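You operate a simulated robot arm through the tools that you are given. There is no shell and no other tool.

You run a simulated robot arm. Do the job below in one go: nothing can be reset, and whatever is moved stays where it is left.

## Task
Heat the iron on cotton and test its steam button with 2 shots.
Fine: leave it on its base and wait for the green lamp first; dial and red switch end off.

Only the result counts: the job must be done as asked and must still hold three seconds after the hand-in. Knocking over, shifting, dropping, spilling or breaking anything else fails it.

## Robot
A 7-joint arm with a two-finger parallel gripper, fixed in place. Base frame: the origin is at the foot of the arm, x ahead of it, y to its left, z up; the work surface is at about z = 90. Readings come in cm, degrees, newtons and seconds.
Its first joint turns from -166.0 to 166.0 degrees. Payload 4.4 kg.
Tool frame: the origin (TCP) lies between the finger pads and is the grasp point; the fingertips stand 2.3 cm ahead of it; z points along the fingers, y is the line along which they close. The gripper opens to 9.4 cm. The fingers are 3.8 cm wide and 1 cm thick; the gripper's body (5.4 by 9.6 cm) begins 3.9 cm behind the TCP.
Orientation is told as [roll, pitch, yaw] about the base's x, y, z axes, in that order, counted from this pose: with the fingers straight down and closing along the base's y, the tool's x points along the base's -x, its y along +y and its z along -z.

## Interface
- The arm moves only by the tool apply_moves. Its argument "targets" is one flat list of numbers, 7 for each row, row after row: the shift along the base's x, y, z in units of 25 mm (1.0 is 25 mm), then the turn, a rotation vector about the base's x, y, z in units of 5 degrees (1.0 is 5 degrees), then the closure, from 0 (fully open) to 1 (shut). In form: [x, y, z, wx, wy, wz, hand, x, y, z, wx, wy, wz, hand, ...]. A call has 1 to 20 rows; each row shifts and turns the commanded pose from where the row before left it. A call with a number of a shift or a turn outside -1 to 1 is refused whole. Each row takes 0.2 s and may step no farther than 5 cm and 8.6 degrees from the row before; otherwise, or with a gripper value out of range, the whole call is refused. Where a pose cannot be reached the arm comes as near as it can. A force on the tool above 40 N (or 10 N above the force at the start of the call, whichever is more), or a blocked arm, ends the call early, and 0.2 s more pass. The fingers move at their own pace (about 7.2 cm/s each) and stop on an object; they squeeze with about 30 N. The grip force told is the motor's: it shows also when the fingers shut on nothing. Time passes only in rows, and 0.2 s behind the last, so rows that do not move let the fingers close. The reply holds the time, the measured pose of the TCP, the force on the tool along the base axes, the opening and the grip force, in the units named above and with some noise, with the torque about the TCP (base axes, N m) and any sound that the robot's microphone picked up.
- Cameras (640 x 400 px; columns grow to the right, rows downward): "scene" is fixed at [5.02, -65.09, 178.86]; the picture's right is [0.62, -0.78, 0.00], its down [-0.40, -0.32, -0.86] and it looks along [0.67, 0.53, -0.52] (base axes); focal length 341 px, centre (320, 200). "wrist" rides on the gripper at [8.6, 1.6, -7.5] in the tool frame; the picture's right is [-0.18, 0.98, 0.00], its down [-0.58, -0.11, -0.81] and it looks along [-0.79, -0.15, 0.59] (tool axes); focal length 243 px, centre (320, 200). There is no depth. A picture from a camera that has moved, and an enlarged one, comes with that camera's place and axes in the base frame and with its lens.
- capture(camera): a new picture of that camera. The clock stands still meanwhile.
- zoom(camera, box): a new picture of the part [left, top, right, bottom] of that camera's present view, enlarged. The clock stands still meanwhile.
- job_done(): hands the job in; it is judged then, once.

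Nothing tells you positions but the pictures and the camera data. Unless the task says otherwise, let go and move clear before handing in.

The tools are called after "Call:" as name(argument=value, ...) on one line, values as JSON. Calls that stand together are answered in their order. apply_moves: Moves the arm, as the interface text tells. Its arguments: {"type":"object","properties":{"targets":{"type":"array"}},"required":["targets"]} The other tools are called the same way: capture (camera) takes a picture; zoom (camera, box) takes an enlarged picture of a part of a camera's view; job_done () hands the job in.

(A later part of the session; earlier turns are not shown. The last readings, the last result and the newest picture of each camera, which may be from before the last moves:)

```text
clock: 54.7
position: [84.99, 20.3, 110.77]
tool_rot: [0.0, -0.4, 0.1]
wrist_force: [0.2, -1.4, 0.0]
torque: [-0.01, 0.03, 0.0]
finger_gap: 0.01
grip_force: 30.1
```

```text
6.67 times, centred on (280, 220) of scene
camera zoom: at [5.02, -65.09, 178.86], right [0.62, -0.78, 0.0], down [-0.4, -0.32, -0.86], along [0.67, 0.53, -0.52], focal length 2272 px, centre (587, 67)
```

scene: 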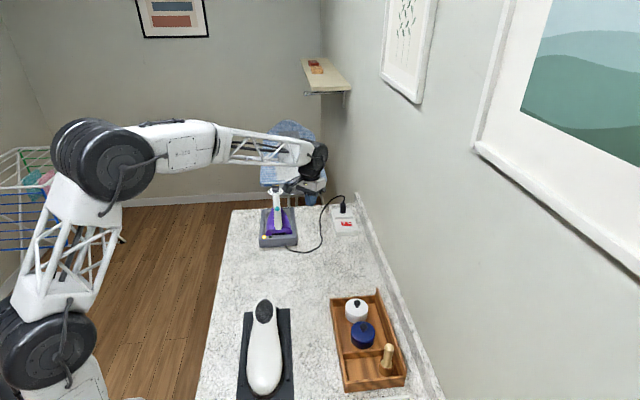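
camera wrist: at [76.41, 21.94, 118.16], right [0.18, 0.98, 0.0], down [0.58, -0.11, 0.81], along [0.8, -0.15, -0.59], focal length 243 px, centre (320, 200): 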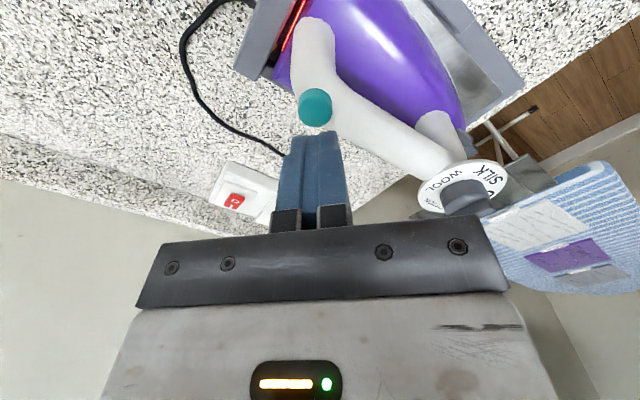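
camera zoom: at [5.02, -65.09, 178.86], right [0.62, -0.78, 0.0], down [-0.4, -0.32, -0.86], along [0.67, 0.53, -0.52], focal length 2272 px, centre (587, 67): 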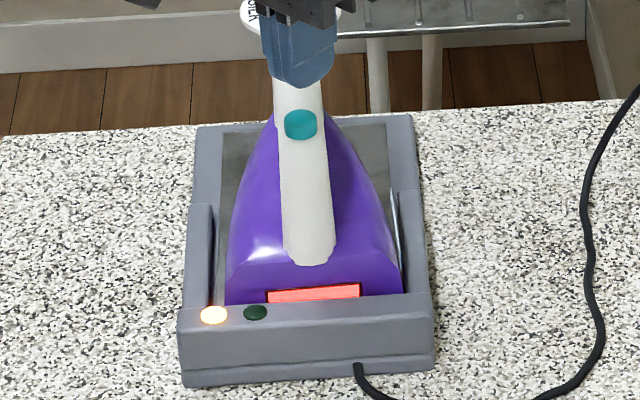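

The tip is right over the button. Now I wait in place and watch for the green lamp.

Call:
apply_moves(targets=[-0.1, -0.06, 0, 0, 0, 0, 1, 0, 0, 0, 0, 0, 0, 1, 0, 0, 0, 0, 0, 0, 1, 0, 0, 0, 0, 0, 0, 1, 0, 0, 0, 0, 0, 0, 1, 0, 0, 0, 0, 0, 0, 1, 0, 0, 0, 0, 0, 0, 1, 0, 0, 0, 0, 0, 0, 1, 0, 0, 0, 0, 0, 0, 1, 0, 0, 0, 0, 0, 0, 1, 0, 0, 0, 0, 0, 0, 1, 0, 0, 0, 0, 0, 0, 1, 0, 0, 0, 0, 0, 0, 1, 0, 0, 0, 0, 0, 0, 1, 0, 0, 0, 0, 0, 0, 1, 0, 0, 0, 0, 0, 0, 1, 0, 0, 0, 0, 0, 0, 1, 0, 0, 0, 0, 0, 0, 1, 0, 0, 0, 0, 0, 0, 1, 0, 0, 0, 0, 0, 0, 1])

Call:
zoom(camera="scene", box=[250, 190, 310, 250])

```text
clock: 58.9
position: [84.68, 20.23, 110.81]
tool_rot: [0.0, -0.4, 0.2]
wrist_force: [-0.8, 0.1, -0.7]
torque: [0.0, 0.01, -0.03]
finger_gap: 0.0
grip_force: 30.3
```

```text
6.67 times, centred on (280, 220) of scene
camera zoom: at [5.02, -65.09, 178.86], right [0.62, -0.78, 0.0], down [-0.4, -0.32, -0.86], along [0.67, 0.53, -0.52], focal length 2272 px, centre (587, 67)
```

zoom: 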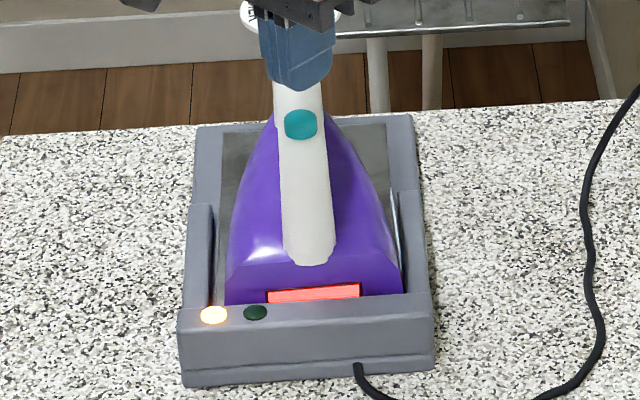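

Amber lamp and red bar still on, green still dark, hand hovering clear of the button. I keep waiting.

Call:
apply_moves(targets=[0, 0, 0, 0, 0, 0, 1, 0, 0, 0, 0, 0, 0, 1, 0, 0, 0, 0, 0, 0, 1, 0, 0, 0, 0, 0, 0, 1, 0, 0, 0, 0, 0, 0, 1, 0, 0, 0, 0, 0, 0, 1, 0, 0, 0, 0, 0, 0, 1, 0, 0, 0, 0, 0, 0, 1, 0, 0, 0, 0, 0, 0, 1, 0, 0, 0, 0, 0, 0, 1, 0, 0, 0, 0, 0, 0, 1, 0, 0, 0, 0, 0, 0, 1, 0, 0, 0, 0, 0, 0, 1, 0, 0, 0, 0, 0, 0, 1, 0, 0, 0, 0, 0, 0, 1, 0, 0, 0, 0, 0, 0, 1, 0, 0, 0, 0, 0, 0, 1, 0, 0, 0, 0, 0, 0, 1, 0, 0, 0, 0, 0, 0, 1, 0, 0, 0, 0, 0, 0, 1])

Call:
zoom(camera="scene", box=[250, 190, 310, 250])

```text
clock: 63.1
position: [84.72, 20.12, 110.73]
tool_rot: [0.0, -0.4, 0.1]
wrist_force: [-0.7, -0.2, 0.1]
torque: [-0.02, 0.0, 0.01]
finger_gap: 0.01
grip_force: 30.5
```

```text
6.67 times, centred on (280, 220) of scene
camera zoom: at [5.02, -65.09, 178.86], right [0.62, -0.78, 0.0], down [-0.4, -0.32, -0.86], along [0.67, 0.53, -0.52], focal length 2272 px, centre (587, 67)
```

zoom: 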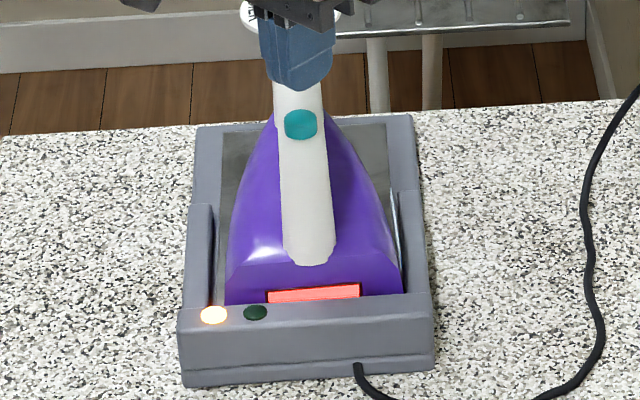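

Still heating (amber and red bar on, green dark). I keep waiting in place.

Call:
apply_moves(targets=[0, 0, 0, 0, 0, 0, 1, 0, 0, 0, 0, 0, 0, 1, 0, 0, 0, 0, 0, 0, 1, 0, 0, 0, 0, 0, 0, 1, 0, 0, 0, 0, 0, 0, 1, 0, 0, 0, 0, 0, 0, 1, 0, 0, 0, 0, 0, 0, 1, 0, 0, 0, 0, 0, 0, 1, 0, 0, 0, 0, 0, 0, 1, 0, 0, 0, 0, 0, 0, 1, 0, 0, 0, 0, 0, 0, 1, 0, 0, 0, 0, 0, 0, 1, 0, 0, 0, 0, 0, 0, 1, 0, 0, 0, 0, 0, 0, 1, 0, 0, 0, 0, 0, 0, 1, 0, 0, 0, 0, 0, 0, 1, 0, 0, 0, 0, 0, 0, 1, 0, 0, 0, 0, 0, 0, 1, 0, 0, 0, 0, 0, 0, 1, 0, 0, 0, 0, 0, 0, 1])

Call:
zoom(camera="scene", box=[250, 190, 310, 250])

```text
clock: 67.3
position: [84.69, 20.19, 110.7]
tool_rot: [-0.1, -0.4, 0.0]
wrist_force: [-0.6, -0.5, 0.4]
torque: [-0.05, -0.01, -0.02]
finger_gap: 0.0
grip_force: 29.9
```

```text
6.67 times, centred on (280, 220) of scene
camera zoom: at [5.02, -65.09, 178.86], right [0.62, -0.78, 0.0], down [-0.4, -0.32, -0.86], along [0.67, 0.53, -0.52], focal length 2272 px, centre (587, 67)
```

zoom: 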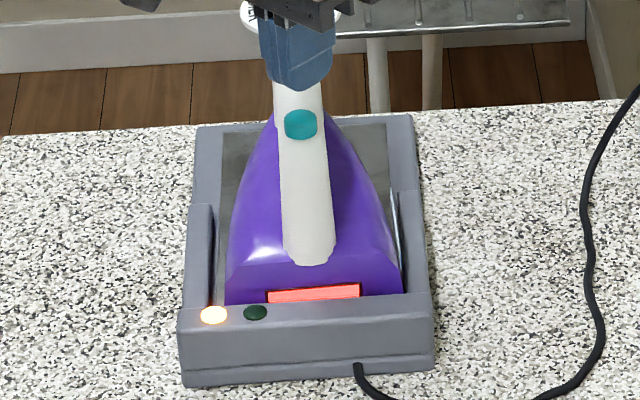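

Green is still dark, so I wait longer, two blocks at a time.

Call:
apply_moves(targets=[0, 0, 0, 0, 0, 0, 1, 0, 0, 0, 0, 0, 0, 1, 0, 0, 0, 0, 0, 0, 1, 0, 0, 0, 0, 0, 0, 1, 0, 0, 0, 0, 0, 0, 1, 0, 0, 0, 0, 0, 0, 1, 0, 0, 0, 0, 0, 0, 1, 0, 0, 0, 0, 0, 0, 1, 0, 0, 0, 0, 0, 0, 1, 0, 0, 0, 0, 0, 0, 1, 0, 0, 0, 0, 0, 0, 1, 0, 0, 0, 0, 0, 0, 1, 0, 0, 0, 0, 0, 0, 1, 0, 0, 0, 0, 0, 0, 1, 0, 0, 0, 0, 0, 0, 1, 0, 0, 0, 0, 0, 0, 1, 0, 0, 0, 0, 0, 0, 1, 0, 0, 0, 0, 0, 0, 1, 0, 0, 0, 0, 0, 0, 1, 0, 0, 0, 0, 0, 0, 1])

Call:
zoom(camera="scene", box=[250, 190, 310, 250])

Call:
apply_moves(targets=[0, 0, 0, 0, 0, 0, 1, 0, 0, 0, 0, 0, 0, 1, 0, 0, 0, 0, 0, 0, 1, 0, 0, 0, 0, 0, 0, 1, 0, 0, 0, 0, 0, 0, 1, 0, 0, 0, 0, 0, 0, 1, 0, 0, 0, 0, 0, 0, 1, 0, 0, 0, 0, 0, 0, 1, 0, 0, 0, 0, 0, 0, 1, 0, 0, 0, 0, 0, 0, 1, 0, 0, 0, 0, 0, 0, 1, 0, 0, 0, 0, 0, 0, 1, 0, 0, 0, 0, 0, 0, 1, 0, 0, 0, 0, 0, 0, 1, 0, 0, 0, 0, 0, 0, 1, 0, 0, 0, 0, 0, 0, 1, 0, 0, 0, 0, 0, 0, 1, 0, 0, 0, 0, 0, 0, 1, 0, 0, 0, 0, 0, 0, 1, 0, 0, 0, 0, 0, 0, 1])

Call:
zoom(camera="scene", box=[250, 190, 310, 250])

```text
clock: 71.5
position: [84.81, 20.2, 110.83]
tool_rot: [0.0, -0.5, 0.1]
wrist_force: [0.6, 0.6, -0.1]
torque: [-0.02, 0.03, -0.02]
finger_gap: 0.0
grip_force: 29.9
```

```text
6.67 times, centred on (280, 220) of scene
camera zoom: at [5.02, -65.09, 178.86], right [0.62, -0.78, 0.0], down [-0.4, -0.32, -0.86], along [0.67, 0.53, -0.52], focal length 2272 px, centre (587, 67)
```

zoom: 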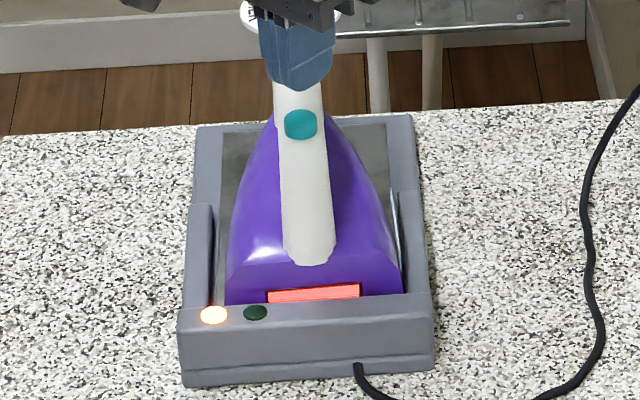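

```text
clock: 75.7
position: [84.9, 20.07, 110.88]
tool_rot: [0.0, -0.3, 0.1]
wrist_force: [-0.4, -0.1, 0.4]
torque: [-0.02, 0.01, 0.0]
finger_gap: 0.0
grip_force: 30.3
```

```text
6.67 times, centred on (280, 220) of scene
camera zoom: at [5.02, -65.09, 178.86], right [0.62, -0.78, 0.0], down [-0.4, -0.32, -0.86], along [0.67, 0.53, -0.52], focal length 2272 px, centre (587, 67)
```

zoom: 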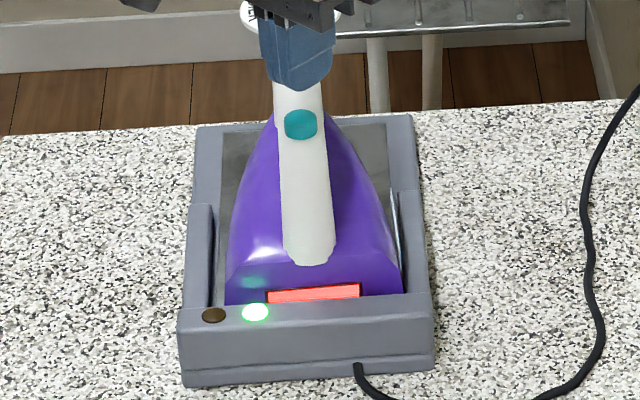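

The green lamp is lit. Now I press the steam button: descend to just above it and then in fine steps.

Call:
apply_moves(targets=[0, 0, -0.5, 0, 0, 0, 1, 0, 0, -0.4, 0, 0, 0, 1, 0, 0, -0.08, 0, 0, 0, 1, 0, 0, -0.08, 0, 0, 0, 1, 0, 0, -0.08, 0, 0, 0, 1])

Call:
zoom(camera="wrist", box=[260, 90, 380, 170])

Call:
zoom(camera="scene", box=[264, 195, 292, 217])

```text
clock: 76.9
position: [84.83, 20.06, 108.1]
tool_rot: [-0.1, -0.5, 0.1]
wrist_force: [-4.8, 0.7, 13.4]
torque: [0.15, 0.05, 0.01]
finger_gap: 0.0
grip_force: 30.0
heard: click
```

```text
5.00 times, centred on (320, 130) of wrist
camera zoom: at [76.11, 21.75, 115.44], right [0.18, 0.98, 0.0], down [0.57, -0.11, 0.81], along [0.8, -0.15, -0.58], focal length 1213 px, centre (320, 550)
```

zoom: 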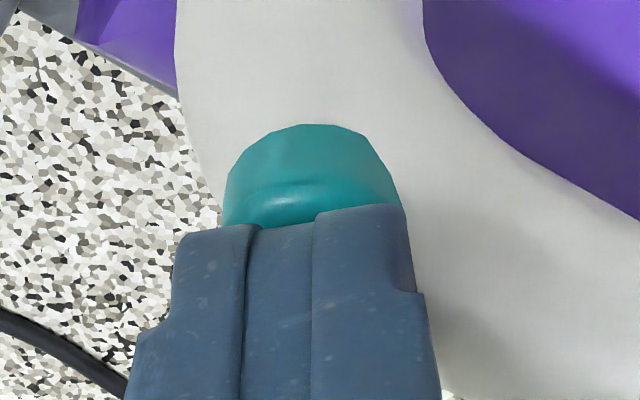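

```text
16.00 times, centred on (278, 206) of scene
camera zoom: at [5.02, -65.09, 178.86], right [0.62, -0.78, 0.0], down [-0.4, -0.32, -0.86], along [0.67, 0.53, -0.52], focal length 5454 px, centre (992, 104)
```

zoom: 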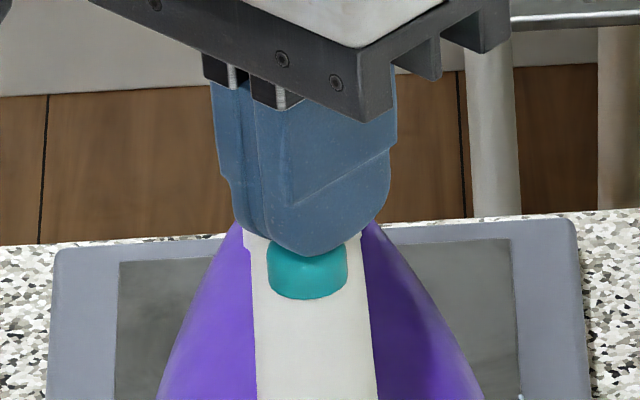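

A click was heard at 13 N: the first press registered. I'll lift to release it fully and listen.

Call:
apply_moves(targets=[0, 0, 0.1, 0, 0, 0, 1, 0, 0, 0.2, 0, 0, 0, 1, 0, 0, 0.2, 0, 0, 0, 1, 0, 0, 0, 0, 0, 0, 1])

Call:
zoom(camera="wrist", box=[260, 90, 380, 170])

Call:
zoom(camera="scene", box=[250, 190, 310, 250])

```text
clock: 77.9
position: [84.68, 20.03, 109.01]
tool_rot: [0.0, -0.4, 0.1]
wrist_force: [-0.2, 0.6, -0.9]
torque: [0.0, -0.03, -0.01]
finger_gap: 0.02
grip_force: 29.5
```

```text
5.00 times, centred on (320, 130) of wrist
camera zoom: at [76.07, 21.74, 116.55], right [0.18, 0.98, 0.0], down [0.58, -0.11, 0.81], along [0.8, -0.15, -0.59], focal length 1213 px, centre (320, 550)
```

zoom: 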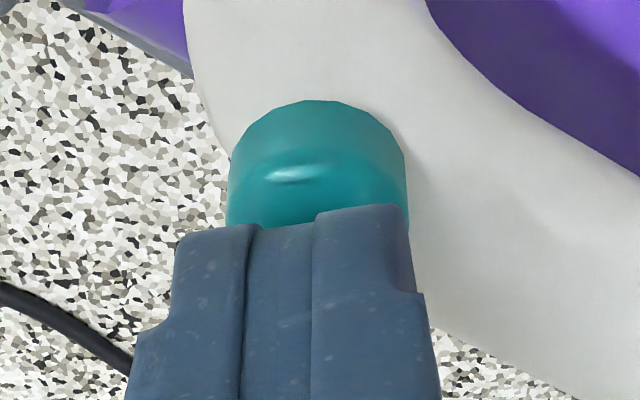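

```text
6.67 times, centred on (280, 220) of scene
camera zoom: at [5.02, -65.09, 178.86], right [0.62, -0.78, 0.0], down [-0.4, -0.32, -0.86], along [0.67, 0.53, -0.52], focal length 2272 px, centre (587, 67)
```

zoom: 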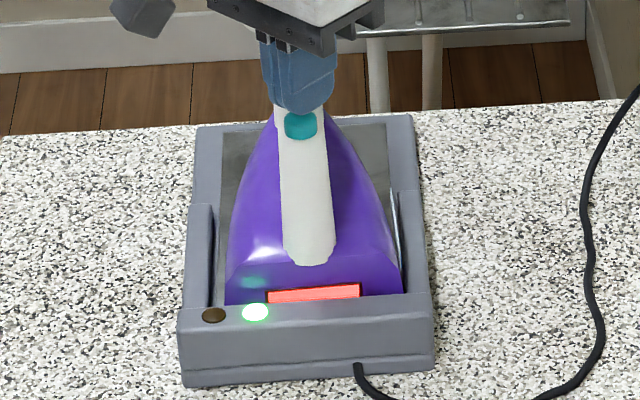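

The button sprang back, no force remains, and green is still lit. Second press now, the same way, marginally deeper to be sure it's a full stroke.

Call:
apply_moves(targets=[0, 0, -0.2, 0, 0, 0, 1, 0, 0, -0.1, 0, 0, 0, 1, 0, 0, -0.1, 0, 0, 0, 1, 0, 0, -0.1, 0, 0, 0, 1, 0, 0, -0.04, 0, 0, 0, 1])

Call:
zoom(camera="wrist", box=[260, 90, 380, 170])

Call:
zoom(camera="scene", box=[250, 190, 310, 250])

```text
clock: 79.1
position: [84.83, 20.1, 108.1]
tool_rot: [0.1, -0.6, 0.1]
wrist_force: [-12.4, -2.1, 32.0]
torque: [0.16, 0.18, 0.09]
finger_gap: 0.0
grip_force: 30.3
heard: click
```

```text
5.00 times, centred on (320, 130) of wrist
camera zoom: at [76.07, 21.7, 115.41], right [0.18, 0.98, 0.0], down [0.57, -0.11, 0.81], along [0.8, -0.15, -0.58], focal length 1213 px, centre (320, 550)
```

zoom: 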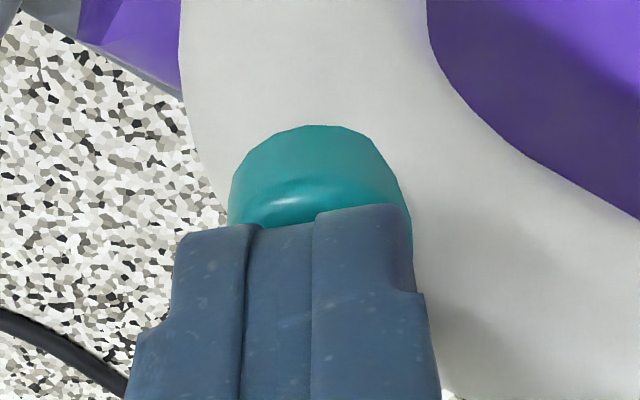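

```text
6.67 times, centred on (280, 220) of scene
camera zoom: at [5.02, -65.09, 178.86], right [0.62, -0.78, 0.0], down [-0.4, -0.32, -0.86], along [0.67, 0.53, -0.52], focal length 2272 px, centre (587, 67)
```

zoom: 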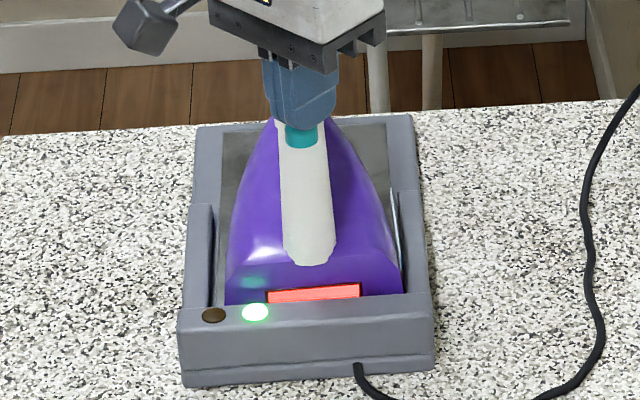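

Second click heard at full stroke, so both shots are done. I'll lift straight off without touching it again, and then swing to the dial with the hand opening and yawing towards 136°.

Call:
apply_moves(targets=[0, 0, 0.2, 0, 0, 0, 1, 0, 0, 0.5, 0, 0, 0, 1, 0, 0, 1, 0, 0, 0, 1, 0, 0, 1, 0, 0, 0, 1, 0, 0, 0.6, 0, 0, 0, 1, 0.138, 0.151, 0, 0, 0, 1, 0.8, 0.138, 0.151, 0, 0, 0, 1, 0.5, 0.138, 0.151, 0, 0, 0, 1, 0.2, 0.138, 0.151, 0, 0, 0, 1, 0, 0.138, 0.151, 0, 0, 0, 1, 0, 0.138, 0.151, 0, 0, 0, 1, 0, 0.138, 0.151, 0, 0, 0, 1, 0, 0.138, 0.151, 0, 0, 0, 1, 0, 0.138, 0.151, 0, 0, 0, 1, 0, 0.138, 0.151, 0, 0, 0, 1, 0, 0.138, 0.151, 0, 0, 0, 1, 0, 0.138, 0.151, 0, 0, 0, 1, 0, 0.138, 0.151, 0, 0, 0, 1, 0, 0.138, 0.151, 0, 0, 0, 1, 0, 0.138, 0.151, 0, 0, 0, 1, 0])

Call:
capture(camera="wrist")

Call:
zoom(camera="scene", box=[250, 190, 310, 250])

```text
clock: 83.3
position: [90.01, 25.8, 116.12]
tool_rot: [0.1, -0.4, 75.2]
wrist_force: [-0.7, 0.0, 0.1]
torque: [-0.03, -0.03, 0.03]
finger_gap: 9.38
grip_force: 0.2
```

```text
taken
camera wrist: at [86.29, 17.89, 123.42], right [-0.9, 0.43, 0.0], down [0.25, 0.53, 0.81], along [0.35, 0.73, -0.59], focal length 243 px, centre (320, 200)
```

wrist: 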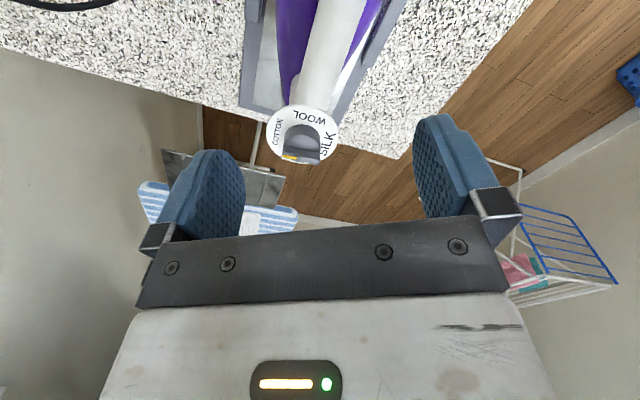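

```text
6.67 times, centred on (280, 220) of scene
camera zoom: at [5.02, -65.09, 178.86], right [0.62, -0.78, 0.0], down [-0.4, -0.32, -0.86], along [0.67, 0.53, -0.52], focal length 2272 px, centre (587, 67)
```

zoom: 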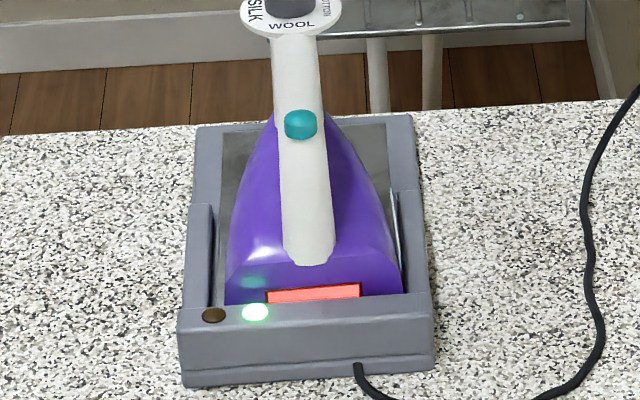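

Green still lit, iron unmoved. Continuing over the dial and yawing to 136°.

Call:
apply_moves(targets=[0.138, 0.151, 0, 0, 0.08, 0.99, 0, 0.138, 0.151, 0, 0, 0, 1, 0, 0.138, 0.151, 0, 0, 0, 1, 0, 0.138, 0.151, 0, 0, 0, 1, 0, 0.138, 0.151, 0, 0, 0, 1, 0, 0.138, 0.151, 0, 0, 0, 1, 0, 0.138, 0.151, 0, 0, 0, 1, 0, 0.138, 0.151, 0, 0, 0, 1, 0, 0.138, 0.151, 0, 0, 0, 1, 0, 0.138, 0.151, 0, 0, 0, 1, 0, 0.138, 0.151, 0, 0, 0, 1, 0, 0.138, 0.151, 0, 0, 0, 1, 0, 0, 0, 0, 0, 0, 0, 0])

Call:
capture(camera="wrist")

Call:
zoom(camera="wrist", box=[250, 30, 390, 140])

Call:
zoom(camera="scene", box=[256, 182, 304, 212])

```text
clock: 86.1
position: [94.18, 30.5, 116.17]
tool_rot: [0.4, -0.3, 135.1]
wrist_force: [-0.3, 0.4, -0.2]
torque: [0.04, 0.0, 0.03]
finger_gap: 9.41
grip_force: 0.0
```

```text
taken
camera wrist: at [99.27, 23.28, 123.5], right [-0.82, -0.57, 0.01], down [-0.33, 0.49, 0.81], along [-0.46, 0.66, -0.59], focal length 243 px, centre (320, 200)
```

wrist: 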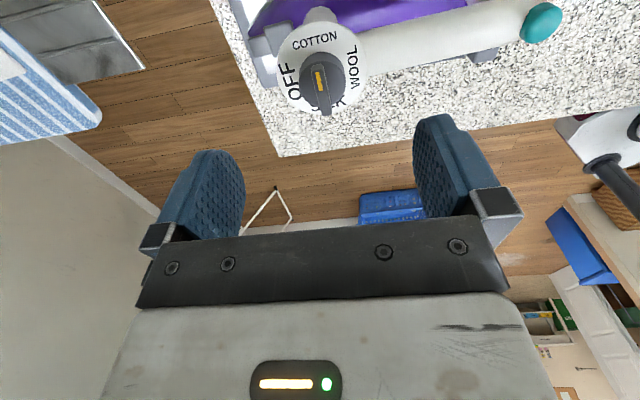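

```text
3.64 times, centred on (320, 85) of wrist
camera zoom: at [99.27, 23.28, 123.5], right [-0.82, -0.57, 0.01], down [-0.33, 0.49, 0.81], along [-0.46, 0.66, -0.59], focal length 882 px, centre (320, 618)
```

zoom: 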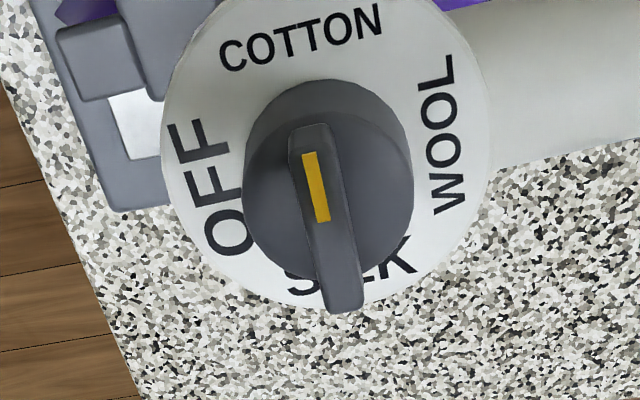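

```text
13.33 times, centred on (280, 197) of scene
camera zoom: at [5.02, -65.09, 178.86], right [0.62, -0.78, 0.0], down [-0.4, -0.32, -0.86], along [0.67, 0.53, -0.52], focal length 4545 px, centre (853, 240)
```

zoom: 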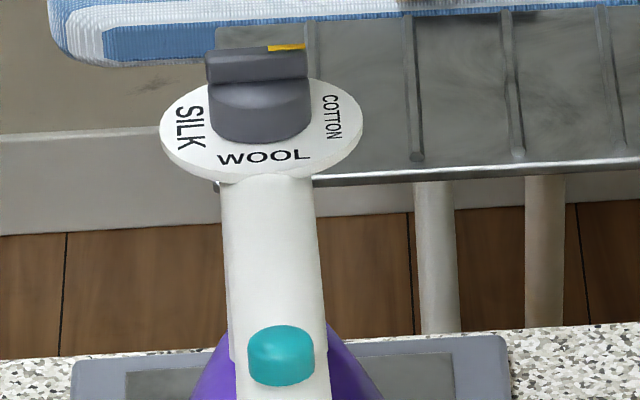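

Knob axis measures about [94.0, 30.4] with pointer at 316° (COTTON). I'll descend and grip it to turn back clockwise to OFF.

Call:
apply_moves(targets=[-0.06, -0.04, -0.9, -0.05, 0.05, 0.2, 0, 0, 0, -0.9, 0, 0, 0, 0, 0, 0, -0.9, 0, 0, 0, 0, 0, 0, -0.27, 0, 0, 0, 0, 0, 0, 0, 0, 0, 0, 0])

Call:
zoom(camera="wrist", box=[250, 60, 390, 200])

```text
clock: 87.3
position: [94.21, 30.34, 108.74]
tool_rot: [0.8, -0.2, 136.0]
wrist_force: [0.7, -0.1, 0.4]
torque: [0.0, 0.02, -0.01]
finger_gap: 9.39
grip_force: 0.1
```

```text
2.86 times, centred on (320, 130) of wrist
camera zoom: at [99.44, 23.23, 116.11], right [-0.81, -0.58, 0.01], down [-0.33, 0.49, 0.81], along [-0.48, 0.65, -0.59], focal length 693 px, centre (320, 400)
```

zoom: 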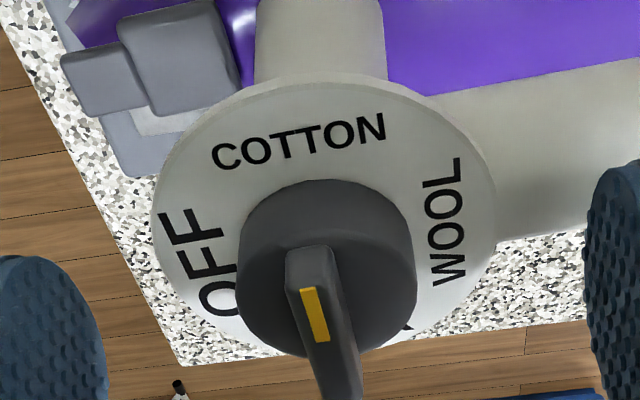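

The knob sits about 0.25 cm off the hand's axis; I'll correct that and the slight tilt, then close.

Call:
apply_moves(targets=[-0.1, 0.04, 0, 0.087, -0.14, 0, 0, 0, 0, 0, 0, 0, 0, 0, 0, 0, 0, 0, 0, 0, 0.5, 0, 0, 0, 0, 0, 0, 0.6, 0, 0, 0, 0, 0, 0, 0.7, 0, 0, 0, 0, 0, 0, 1, 0, 0, 0, 0, 0, 0, 1])

Call:
zoom(camera="wrist", box=[250, 60, 390, 200])

Call:
zoom(camera="scene", box=[256, 182, 304, 212])

```text
clock: 88.9
position: [93.86, 30.47, 108.61]
tool_rot: [0.0, 0.0, 136.0]
wrist_force: [2.2, 2.2, 0.6]
torque: [0.03, -0.06, -0.02]
finger_gap: 3.17
grip_force: 29.8
```

```text
2.86 times, centred on (320, 130) of wrist
camera zoom: at [99.06, 23.29, 116.09], right [-0.81, -0.58, 0.0], down [-0.34, 0.48, 0.81], along [-0.47, 0.66, -0.59], focal length 693 px, centre (320, 400)
```

zoom: 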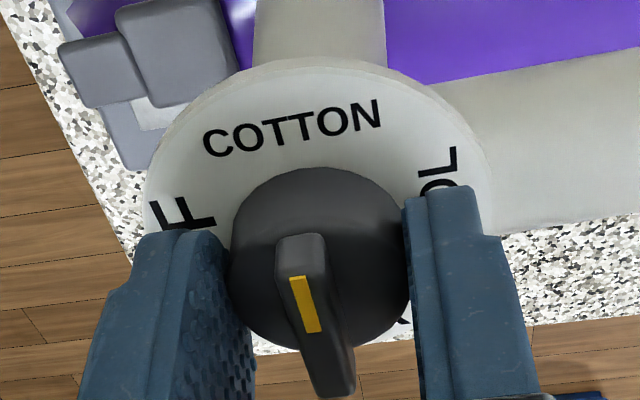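

```text
13.33 times, centred on (280, 197) of scene
camera zoom: at [5.02, -65.09, 178.86], right [0.62, -0.78, 0.0], down [-0.4, -0.32, -0.86], along [0.67, 0.53, -0.52], focal length 4545 px, centre (853, 240)
```

zoom: 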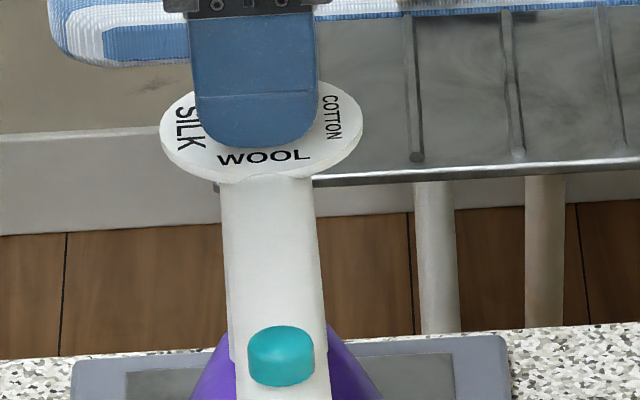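

Gripped with good centring and no iron movement. Turning clockwise 80° now.

Call:
apply_moves(targets=[0, 0, 0, 0, 0, -1, 1, 0, 0, 0, 0, 0, -1, 1, 0, 0, 0, 0, 0, -1, 1, 0, 0, 0, 0, 0, -1, 1, 0, 0, 0, 0, 0, -1, 1, 0, 0, 0, 0, 0, -1, 1, 0, 0, 0, 0, 0, -1, 1, 0, 0, 0, 0, 0, -1, 1, 0, 0, 0, 0, 0, -1, 1, 0, 0, 0, 0, 0, -1, 1, 0, 0, 0, 0, 0, -1, 1, 0, 0, 0, 0, 0, -1, 1, 0, 0, 0, 0, 0, -1, 1, 0, 0, 0, 0, 0, -1, 1, 0, 0, 0, 0, 0, -1, 1, 0, 0, 0, 0, 0, -1, 1])

Call:
zoom(camera="wrist", box=[250, 60, 390, 200])

Call:
zoom(camera="scene", box=[256, 182, 304, 212])

Call:
zoom(camera="scene", box=[256, 212, 304, 252])

```text
clock: 92.3
position: [93.9, 30.38, 108.79]
tool_rot: [0.0, -0.1, 56.1]
wrist_force: [-3.9, 0.4, 6.6]
torque: [-0.19, 0.24, 0.01]
finger_gap: 3.14
grip_force: 30.4
```

```text
2.86 times, centred on (320, 130) of wrist
camera zoom: at [87.66, 24.11, 116.09], right [-0.71, 0.7, 0.0], down [0.41, 0.42, 0.81], along [0.57, 0.57, -0.59], focal length 693 px, centre (320, 400)
```

zoom: 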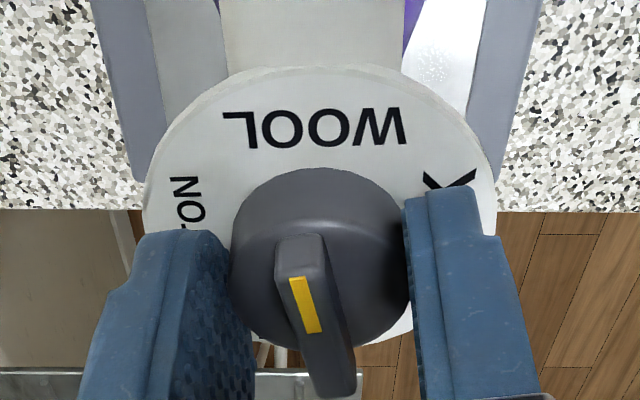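

```text
13.33 times, centred on (280, 197) of scene
camera zoom: at [5.02, -65.09, 178.86], right [0.62, -0.78, 0.0], down [-0.4, -0.32, -0.86], along [0.67, 0.53, -0.52], focal length 4545 px, centre (853, 240)
```

zoom: 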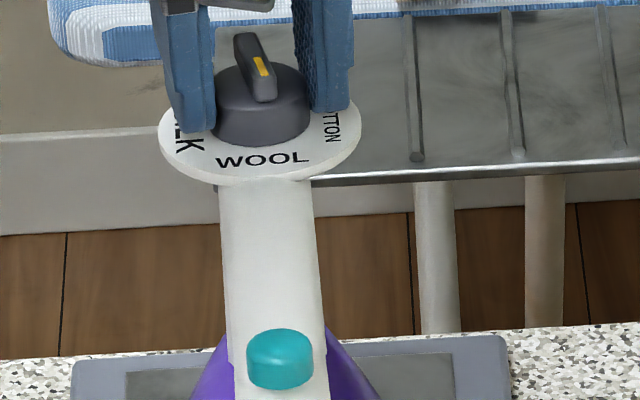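

```text
10.00 times, centred on (280, 232) of scene
camera zoom: at [5.02, -65.09, 178.86], right [0.62, -0.78, 0.0], down [-0.4, -0.32, -0.86], along [0.67, 0.53, -0.52], focal length 3408 px, centre (720, -120)
```

zoom: 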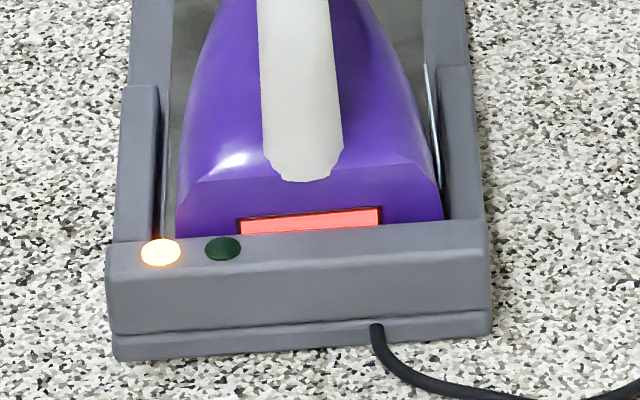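

The dial follows to near WOOL with the iron steady. I continue clockwise another 90°.

Call:
apply_moves(targets=[0, 0, 0, 0, 0, -1, 1, 0, 0, 0, 0, 0, -1, 1, 0, 0, 0, 0, 0, -1, 1, 0, 0, 0, 0, 0, -1, 1, 0, 0, 0, 0, 0, -1, 1, 0, 0, 0, 0, 0, -1, 1, 0, 0, 0, 0, 0, -1, 1, 0, 0, 0, 0, 0, -1, 1, 0, 0, 0, 0, 0, -1, 1, 0, 0, 0, 0, 0, -1, 1, 0, 0, 0, 0, 0, -1, 1, 0, 0, 0, 0, 0, -1, 1, 0, 0, 0, 0, 0, -1, 1, 0, 0, 0, 0, 0, -1, 1, 0, 0, 0, 0, 0, -1, 1, 0, 0, 0, 0, 0, -1, 1, 0, 0, 0, 0, 0, -1, 1, 0, 0, 0, 0, 0, -1, 1])

Call:
zoom(camera="wrist", box=[250, 60, 390, 200])

Call:
zoom(camera="scene", box=[256, 182, 304, 212])

Call:
zoom(camera="scene", box=[256, 212, 304, 252])

```text
clock: 96.1
position: [93.77, 30.39, 108.7]
tool_rot: [-0.1, -0.1, -34.0]
wrist_force: [-4.8, 0.5, 4.8]
torque: [-0.01, 0.07, -0.01]
finger_gap: 3.18
grip_force: 30.2
```

```text
2.86 times, centred on (320, 130) of wrist
camera zoom: at [87.61, 36.6, 116.09], right [0.7, 0.71, 0.0], down [0.42, -0.41, 0.81], along [0.57, -0.57, -0.59], focal length 693 px, centre (320, 400)
```

zoom: 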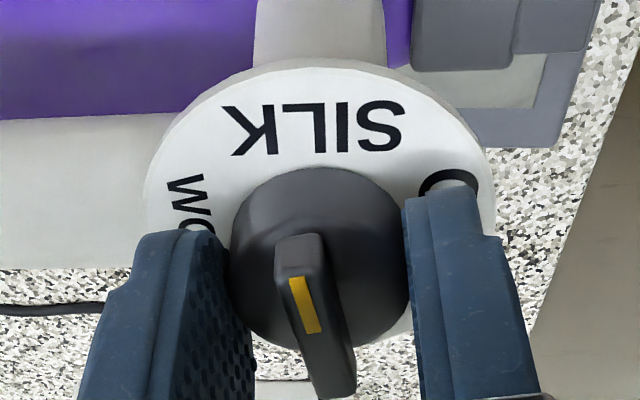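

```text
13.33 times, centred on (280, 197) of scene
camera zoom: at [5.02, -65.09, 178.86], right [0.62, -0.78, 0.0], down [-0.4, -0.32, -0.86], along [0.67, 0.53, -0.52], focal length 4545 px, centre (853, 240)
```

zoom: 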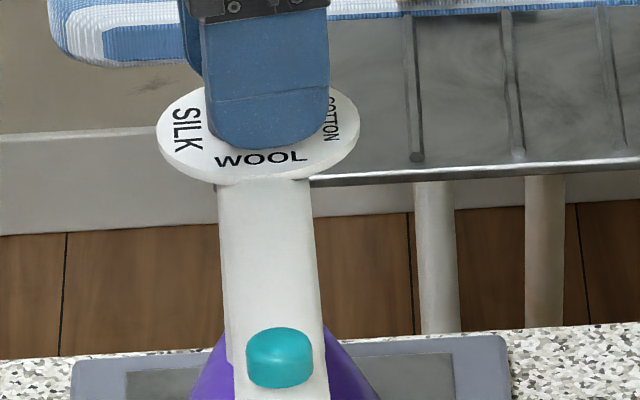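

```text
10.00 times, centred on (280, 232) of scene
camera zoom: at [5.02, -65.09, 178.86], right [0.62, -0.78, 0.0], down [-0.4, -0.32, -0.86], along [0.67, 0.53, -0.52], focal length 3408 px, centre (720, -120)
```

zoom: 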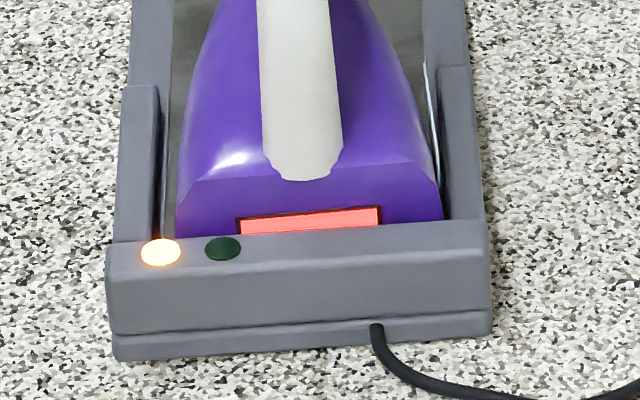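

Iron steady, pointer near SILK. I'll turn 40° further, then release and regrip.

Call:
apply_moves(targets=[0, 0, 0, 0, 0, -1, 1, 0, 0, 0, 0, 0, -1, 1, 0, 0, 0, 0, 0, -1, 1, 0, 0, 0, 0, 0, -1, 1, 0, 0, 0, 0, 0, -1, 1, 0, 0, 0, 0, 0, -1, 1, 0, 0, 0, 0, 0, -1, 1, 0, 0, 0, 0, 0, -1, 1])

Call:
zoom(camera="wrist", box=[250, 60, 390, 200])

Call:
zoom(camera="scene", box=[256, 182, 304, 212])

```text
clock: 97.9
position: [93.76, 30.31, 108.72]
tool_rot: [-0.1, -0.1, -74.0]
wrist_force: [-3.4, -0.7, 11.9]
torque: [-0.06, 0.06, 0.0]
finger_gap: 3.13
grip_force: 30.3
```

```text
2.86 times, centred on (320, 130) of wrist
camera zoom: at [93.04, 39.2, 116.08], right [1.0, 0.09, 0.0], down [0.06, -0.59, 0.81], along [0.08, -0.8, -0.59], focal length 693 px, centre (320, 400)
```

zoom: 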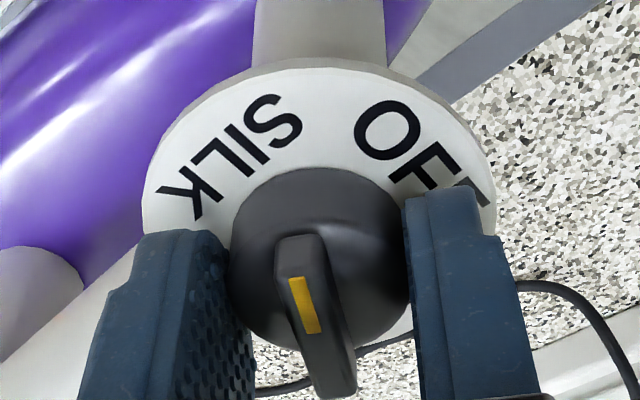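

```text
13.33 times, centred on (280, 197) of scene
camera zoom: at [5.02, -65.09, 178.86], right [0.62, -0.78, 0.0], down [-0.4, -0.32, -0.86], along [0.67, 0.53, -0.52], focal length 4545 px, centre (853, 240)
```

zoom: 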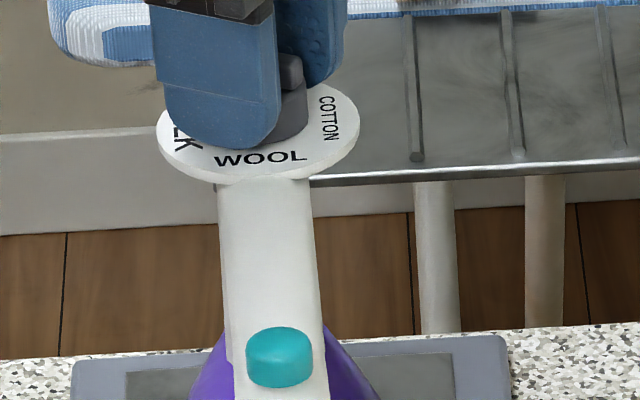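

Call:
apply_moves(targets=[0, 0, 0, 0, 0, -1, 1, 0, 0, 0, 0, 0, -1, 1, 0, 0, 0, 0, 0, -1, 1, 0, 0, 0, 0, 0, -1, 1, 0, 0, 0, 0, 0, -1, 1])

Call:
zoom(camera="wrist", box=[250, 60, 390, 200])

Call:
zoom(camera="scene", box=[256, 182, 304, 212])

```text
clock: 99.1
position: [93.89, 30.39, 108.73]
tool_rot: [0.0, -0.1, -99.0]
wrist_force: [-5.7, 1.4, 14.3]
torque: [-0.03, 0.17, 0.03]
finger_gap: 3.16
grip_force: 30.1
```

```text
2.86 times, centred on (320, 130) of wrist
camera zoom: at [96.83, 38.72, 116.07], right [0.94, -0.34, 0.0], down [-0.2, -0.56, 0.81], along [-0.27, -0.76, -0.59], focal length 693 px, centre (320, 400)
```

zoom: 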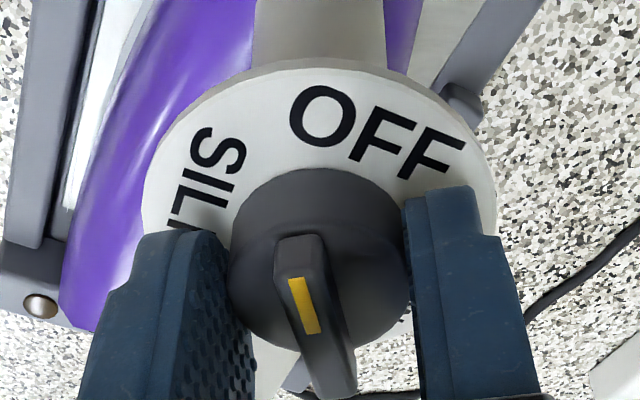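

```text
13.33 times, centred on (280, 197) of scene
camera zoom: at [5.02, -65.09, 178.86], right [0.62, -0.78, 0.0], down [-0.4, -0.32, -0.86], along [0.67, 0.53, -0.52], focal length 4545 px, centre (853, 240)
```

zoom: 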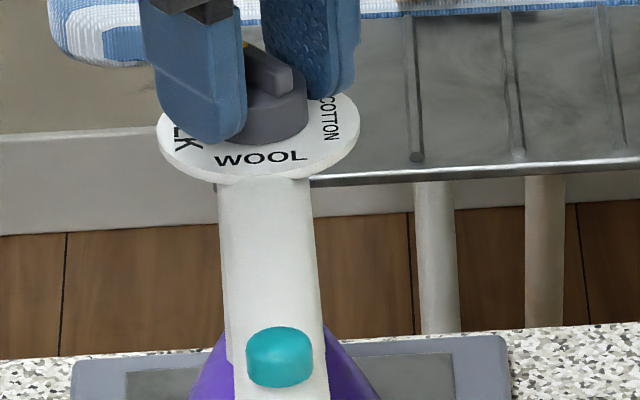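

The arm handles this yaw well; pointer about 35° from OFF. Continuing in small stages.

Call:
apply_moves(targets=[0, 0, 0, 0, 0, -1, 1, 0, 0, 0, 0, 0, -1, 1, 0, 0, 0, 0, 0, -1, 1, 0, 0, 0, 0, 0, -1, 1])

Call:
zoom(camera="wrist", box=[250, 60, 390, 200])

Call:
zoom(camera="scene", box=[250, 182, 310, 250])

```text
clock: 100.1
position: [93.78, 30.27, 108.75]
tool_rot: [0.1, -0.1, -119.0]
wrist_force: [1.6, 5.2, 10.5]
torque: [-0.03, 0.05, 0.0]
finger_gap: 3.13
grip_force: 30.2
```

```text
2.86 times, centred on (320, 130) of wrist
camera zoom: at [99.47, 37.22, 116.07], right [0.77, -0.64, 0.0], down [-0.38, -0.46, 0.81], along [-0.51, -0.62, -0.59], focal length 693 px, centre (320, 400)
```

zoom: 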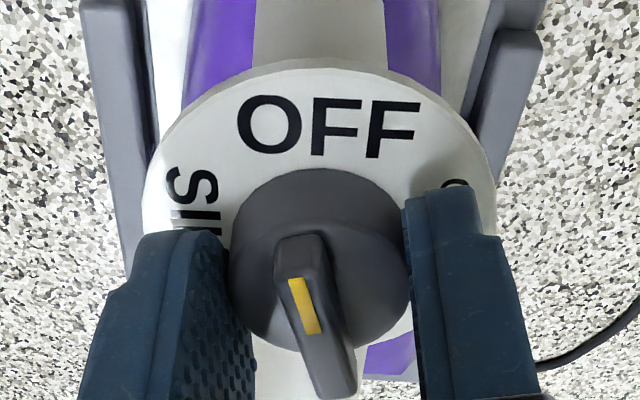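

```text
5.88 times, centred on (280, 216) of scene
camera zoom: at [5.02, -65.09, 178.86], right [0.62, -0.78, 0.0], down [-0.4, -0.32, -0.86], along [0.67, 0.53, -0.52], focal length 2005 px, centre (555, 106)
```

zoom: 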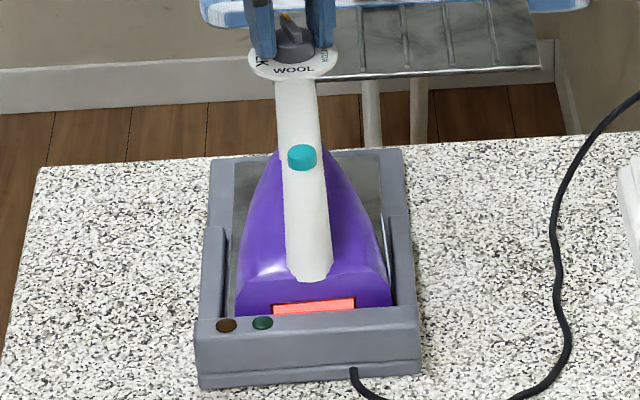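

Pointer is about 13° before OFF. Turning the last bit gently towards the stop.

Call:
apply_moves(targets=[0, 0, 0, 0, 0, -0.7, 1, 0, 0, 0, 0, 0, -0.7, 1, 0, 0, 0, 0, 0, -0.6, 1, 0, 0, 0, 0, 0, -0.5, 1, 0, 0, 0, 0, 0, 0, 1])

Call:
zoom(camera="wrist", box=[250, 60, 390, 200])

Call:
zoom(camera="scene", box=[264, 180, 288, 198])

Call:
zoom(camera="scene", box=[256, 212, 304, 252])

```text
clock: 101.3
position: [93.89, 30.42, 108.56]
tool_rot: [-0.1, 0.0, -131.4]
wrist_force: [-0.8, -5.8, 9.6]
torque: [-0.38, 0.26, 0.01]
finger_gap: 3.17
grip_force: 29.9
```

```text
2.86 times, centred on (320, 130) of wrist
camera zoom: at [100.82, 35.89, 116.05], right [0.61, -0.79, 0.0], down [-0.47, -0.36, 0.81], along [-0.64, -0.5, -0.59], focal length 693 px, centre (320, 400)
```

zoom: 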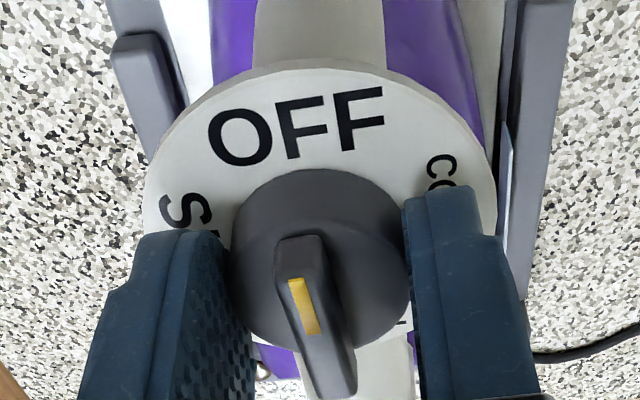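

```text
16.00 times, centred on (276, 189) of scene
camera zoom: at [5.02, -65.09, 178.86], right [0.62, -0.78, 0.0], down [-0.4, -0.32, -0.86], along [0.67, 0.53, -0.52], focal length 5454 px, centre (1024, 376)
```

zoom: 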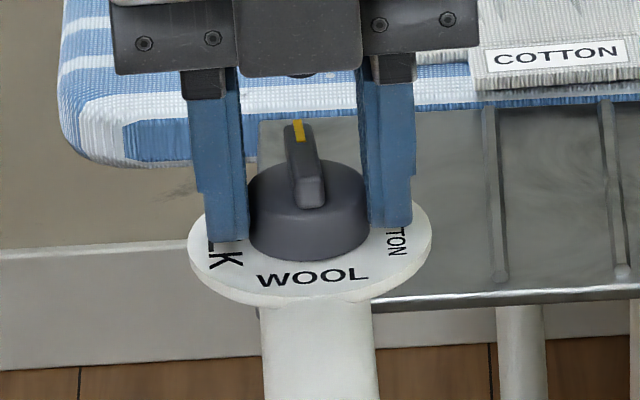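

```text
10.00 times, centred on (280, 232) of scene
camera zoom: at [5.02, -65.09, 178.86], right [0.62, -0.78, 0.0], down [-0.4, -0.32, -0.86], along [0.67, 0.53, -0.52], focal length 3408 px, centre (720, -120)
```

zoom: 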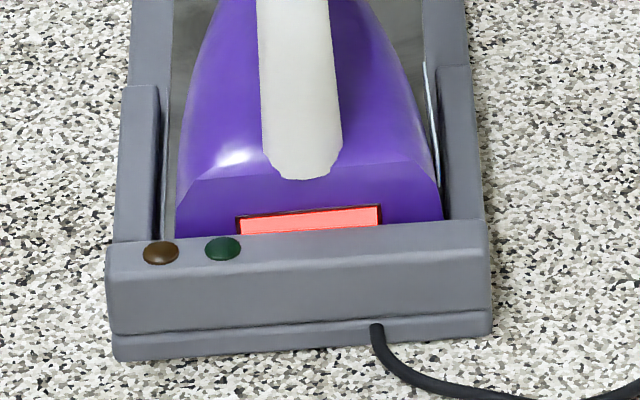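

The pointer is within about 4° of OFF. I'll turn slightly more until I feel the stop.

Call:
apply_moves(targets=[0, 0, 0, 0, 0, -0.4, 1, 0, 0, 0, 0, 0, -0.4, 1, 0, 0, 0, 0, 0, 0, 1])

Call:
zoom(camera="wrist", box=[250, 60, 390, 200])

Call:
zoom(camera="scene", box=[264, 180, 288, 198])

```text
clock: 102.1
position: [93.88, 30.37, 108.61]
tool_rot: [0.0, -0.1, -135.4]
wrist_force: [3.3, -2.0, 6.7]
torque: [0.07, -0.19, 0.17]
finger_gap: 3.14
grip_force: 29.8
```

```text
2.86 times, centred on (320, 130) of wrist
camera zoom: at [101.17, 35.4, 116.05], right [0.56, -0.83, 0.0], down [-0.49, -0.33, 0.81], along [-0.67, -0.45, -0.59], focal length 693 px, centre (320, 400)
```

zoom: 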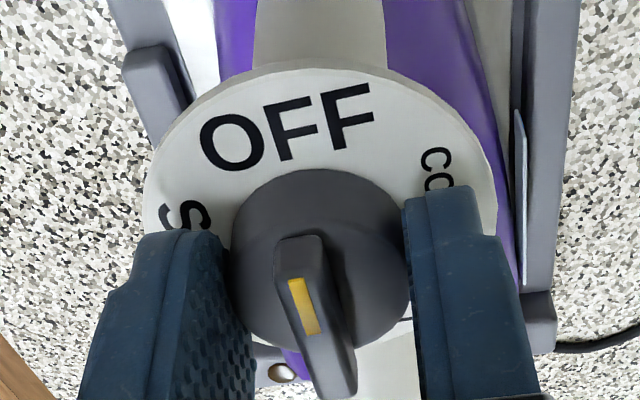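

```text
16.00 times, centred on (276, 189) of scene
camera zoom: at [5.02, -65.09, 178.86], right [0.62, -0.78, 0.0], down [-0.4, -0.32, -0.86], along [0.67, 0.53, -0.52], focal length 5454 px, centre (1024, 376)
```

zoom: 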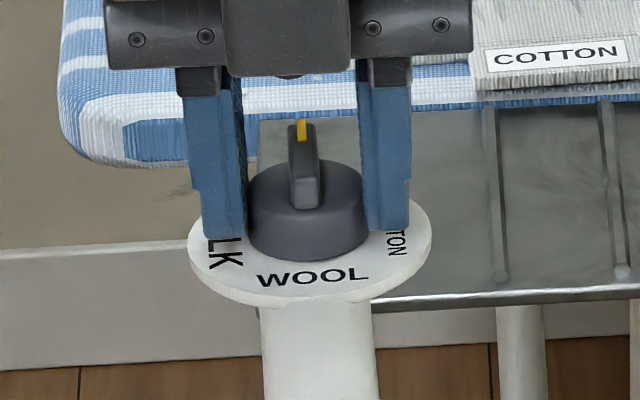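

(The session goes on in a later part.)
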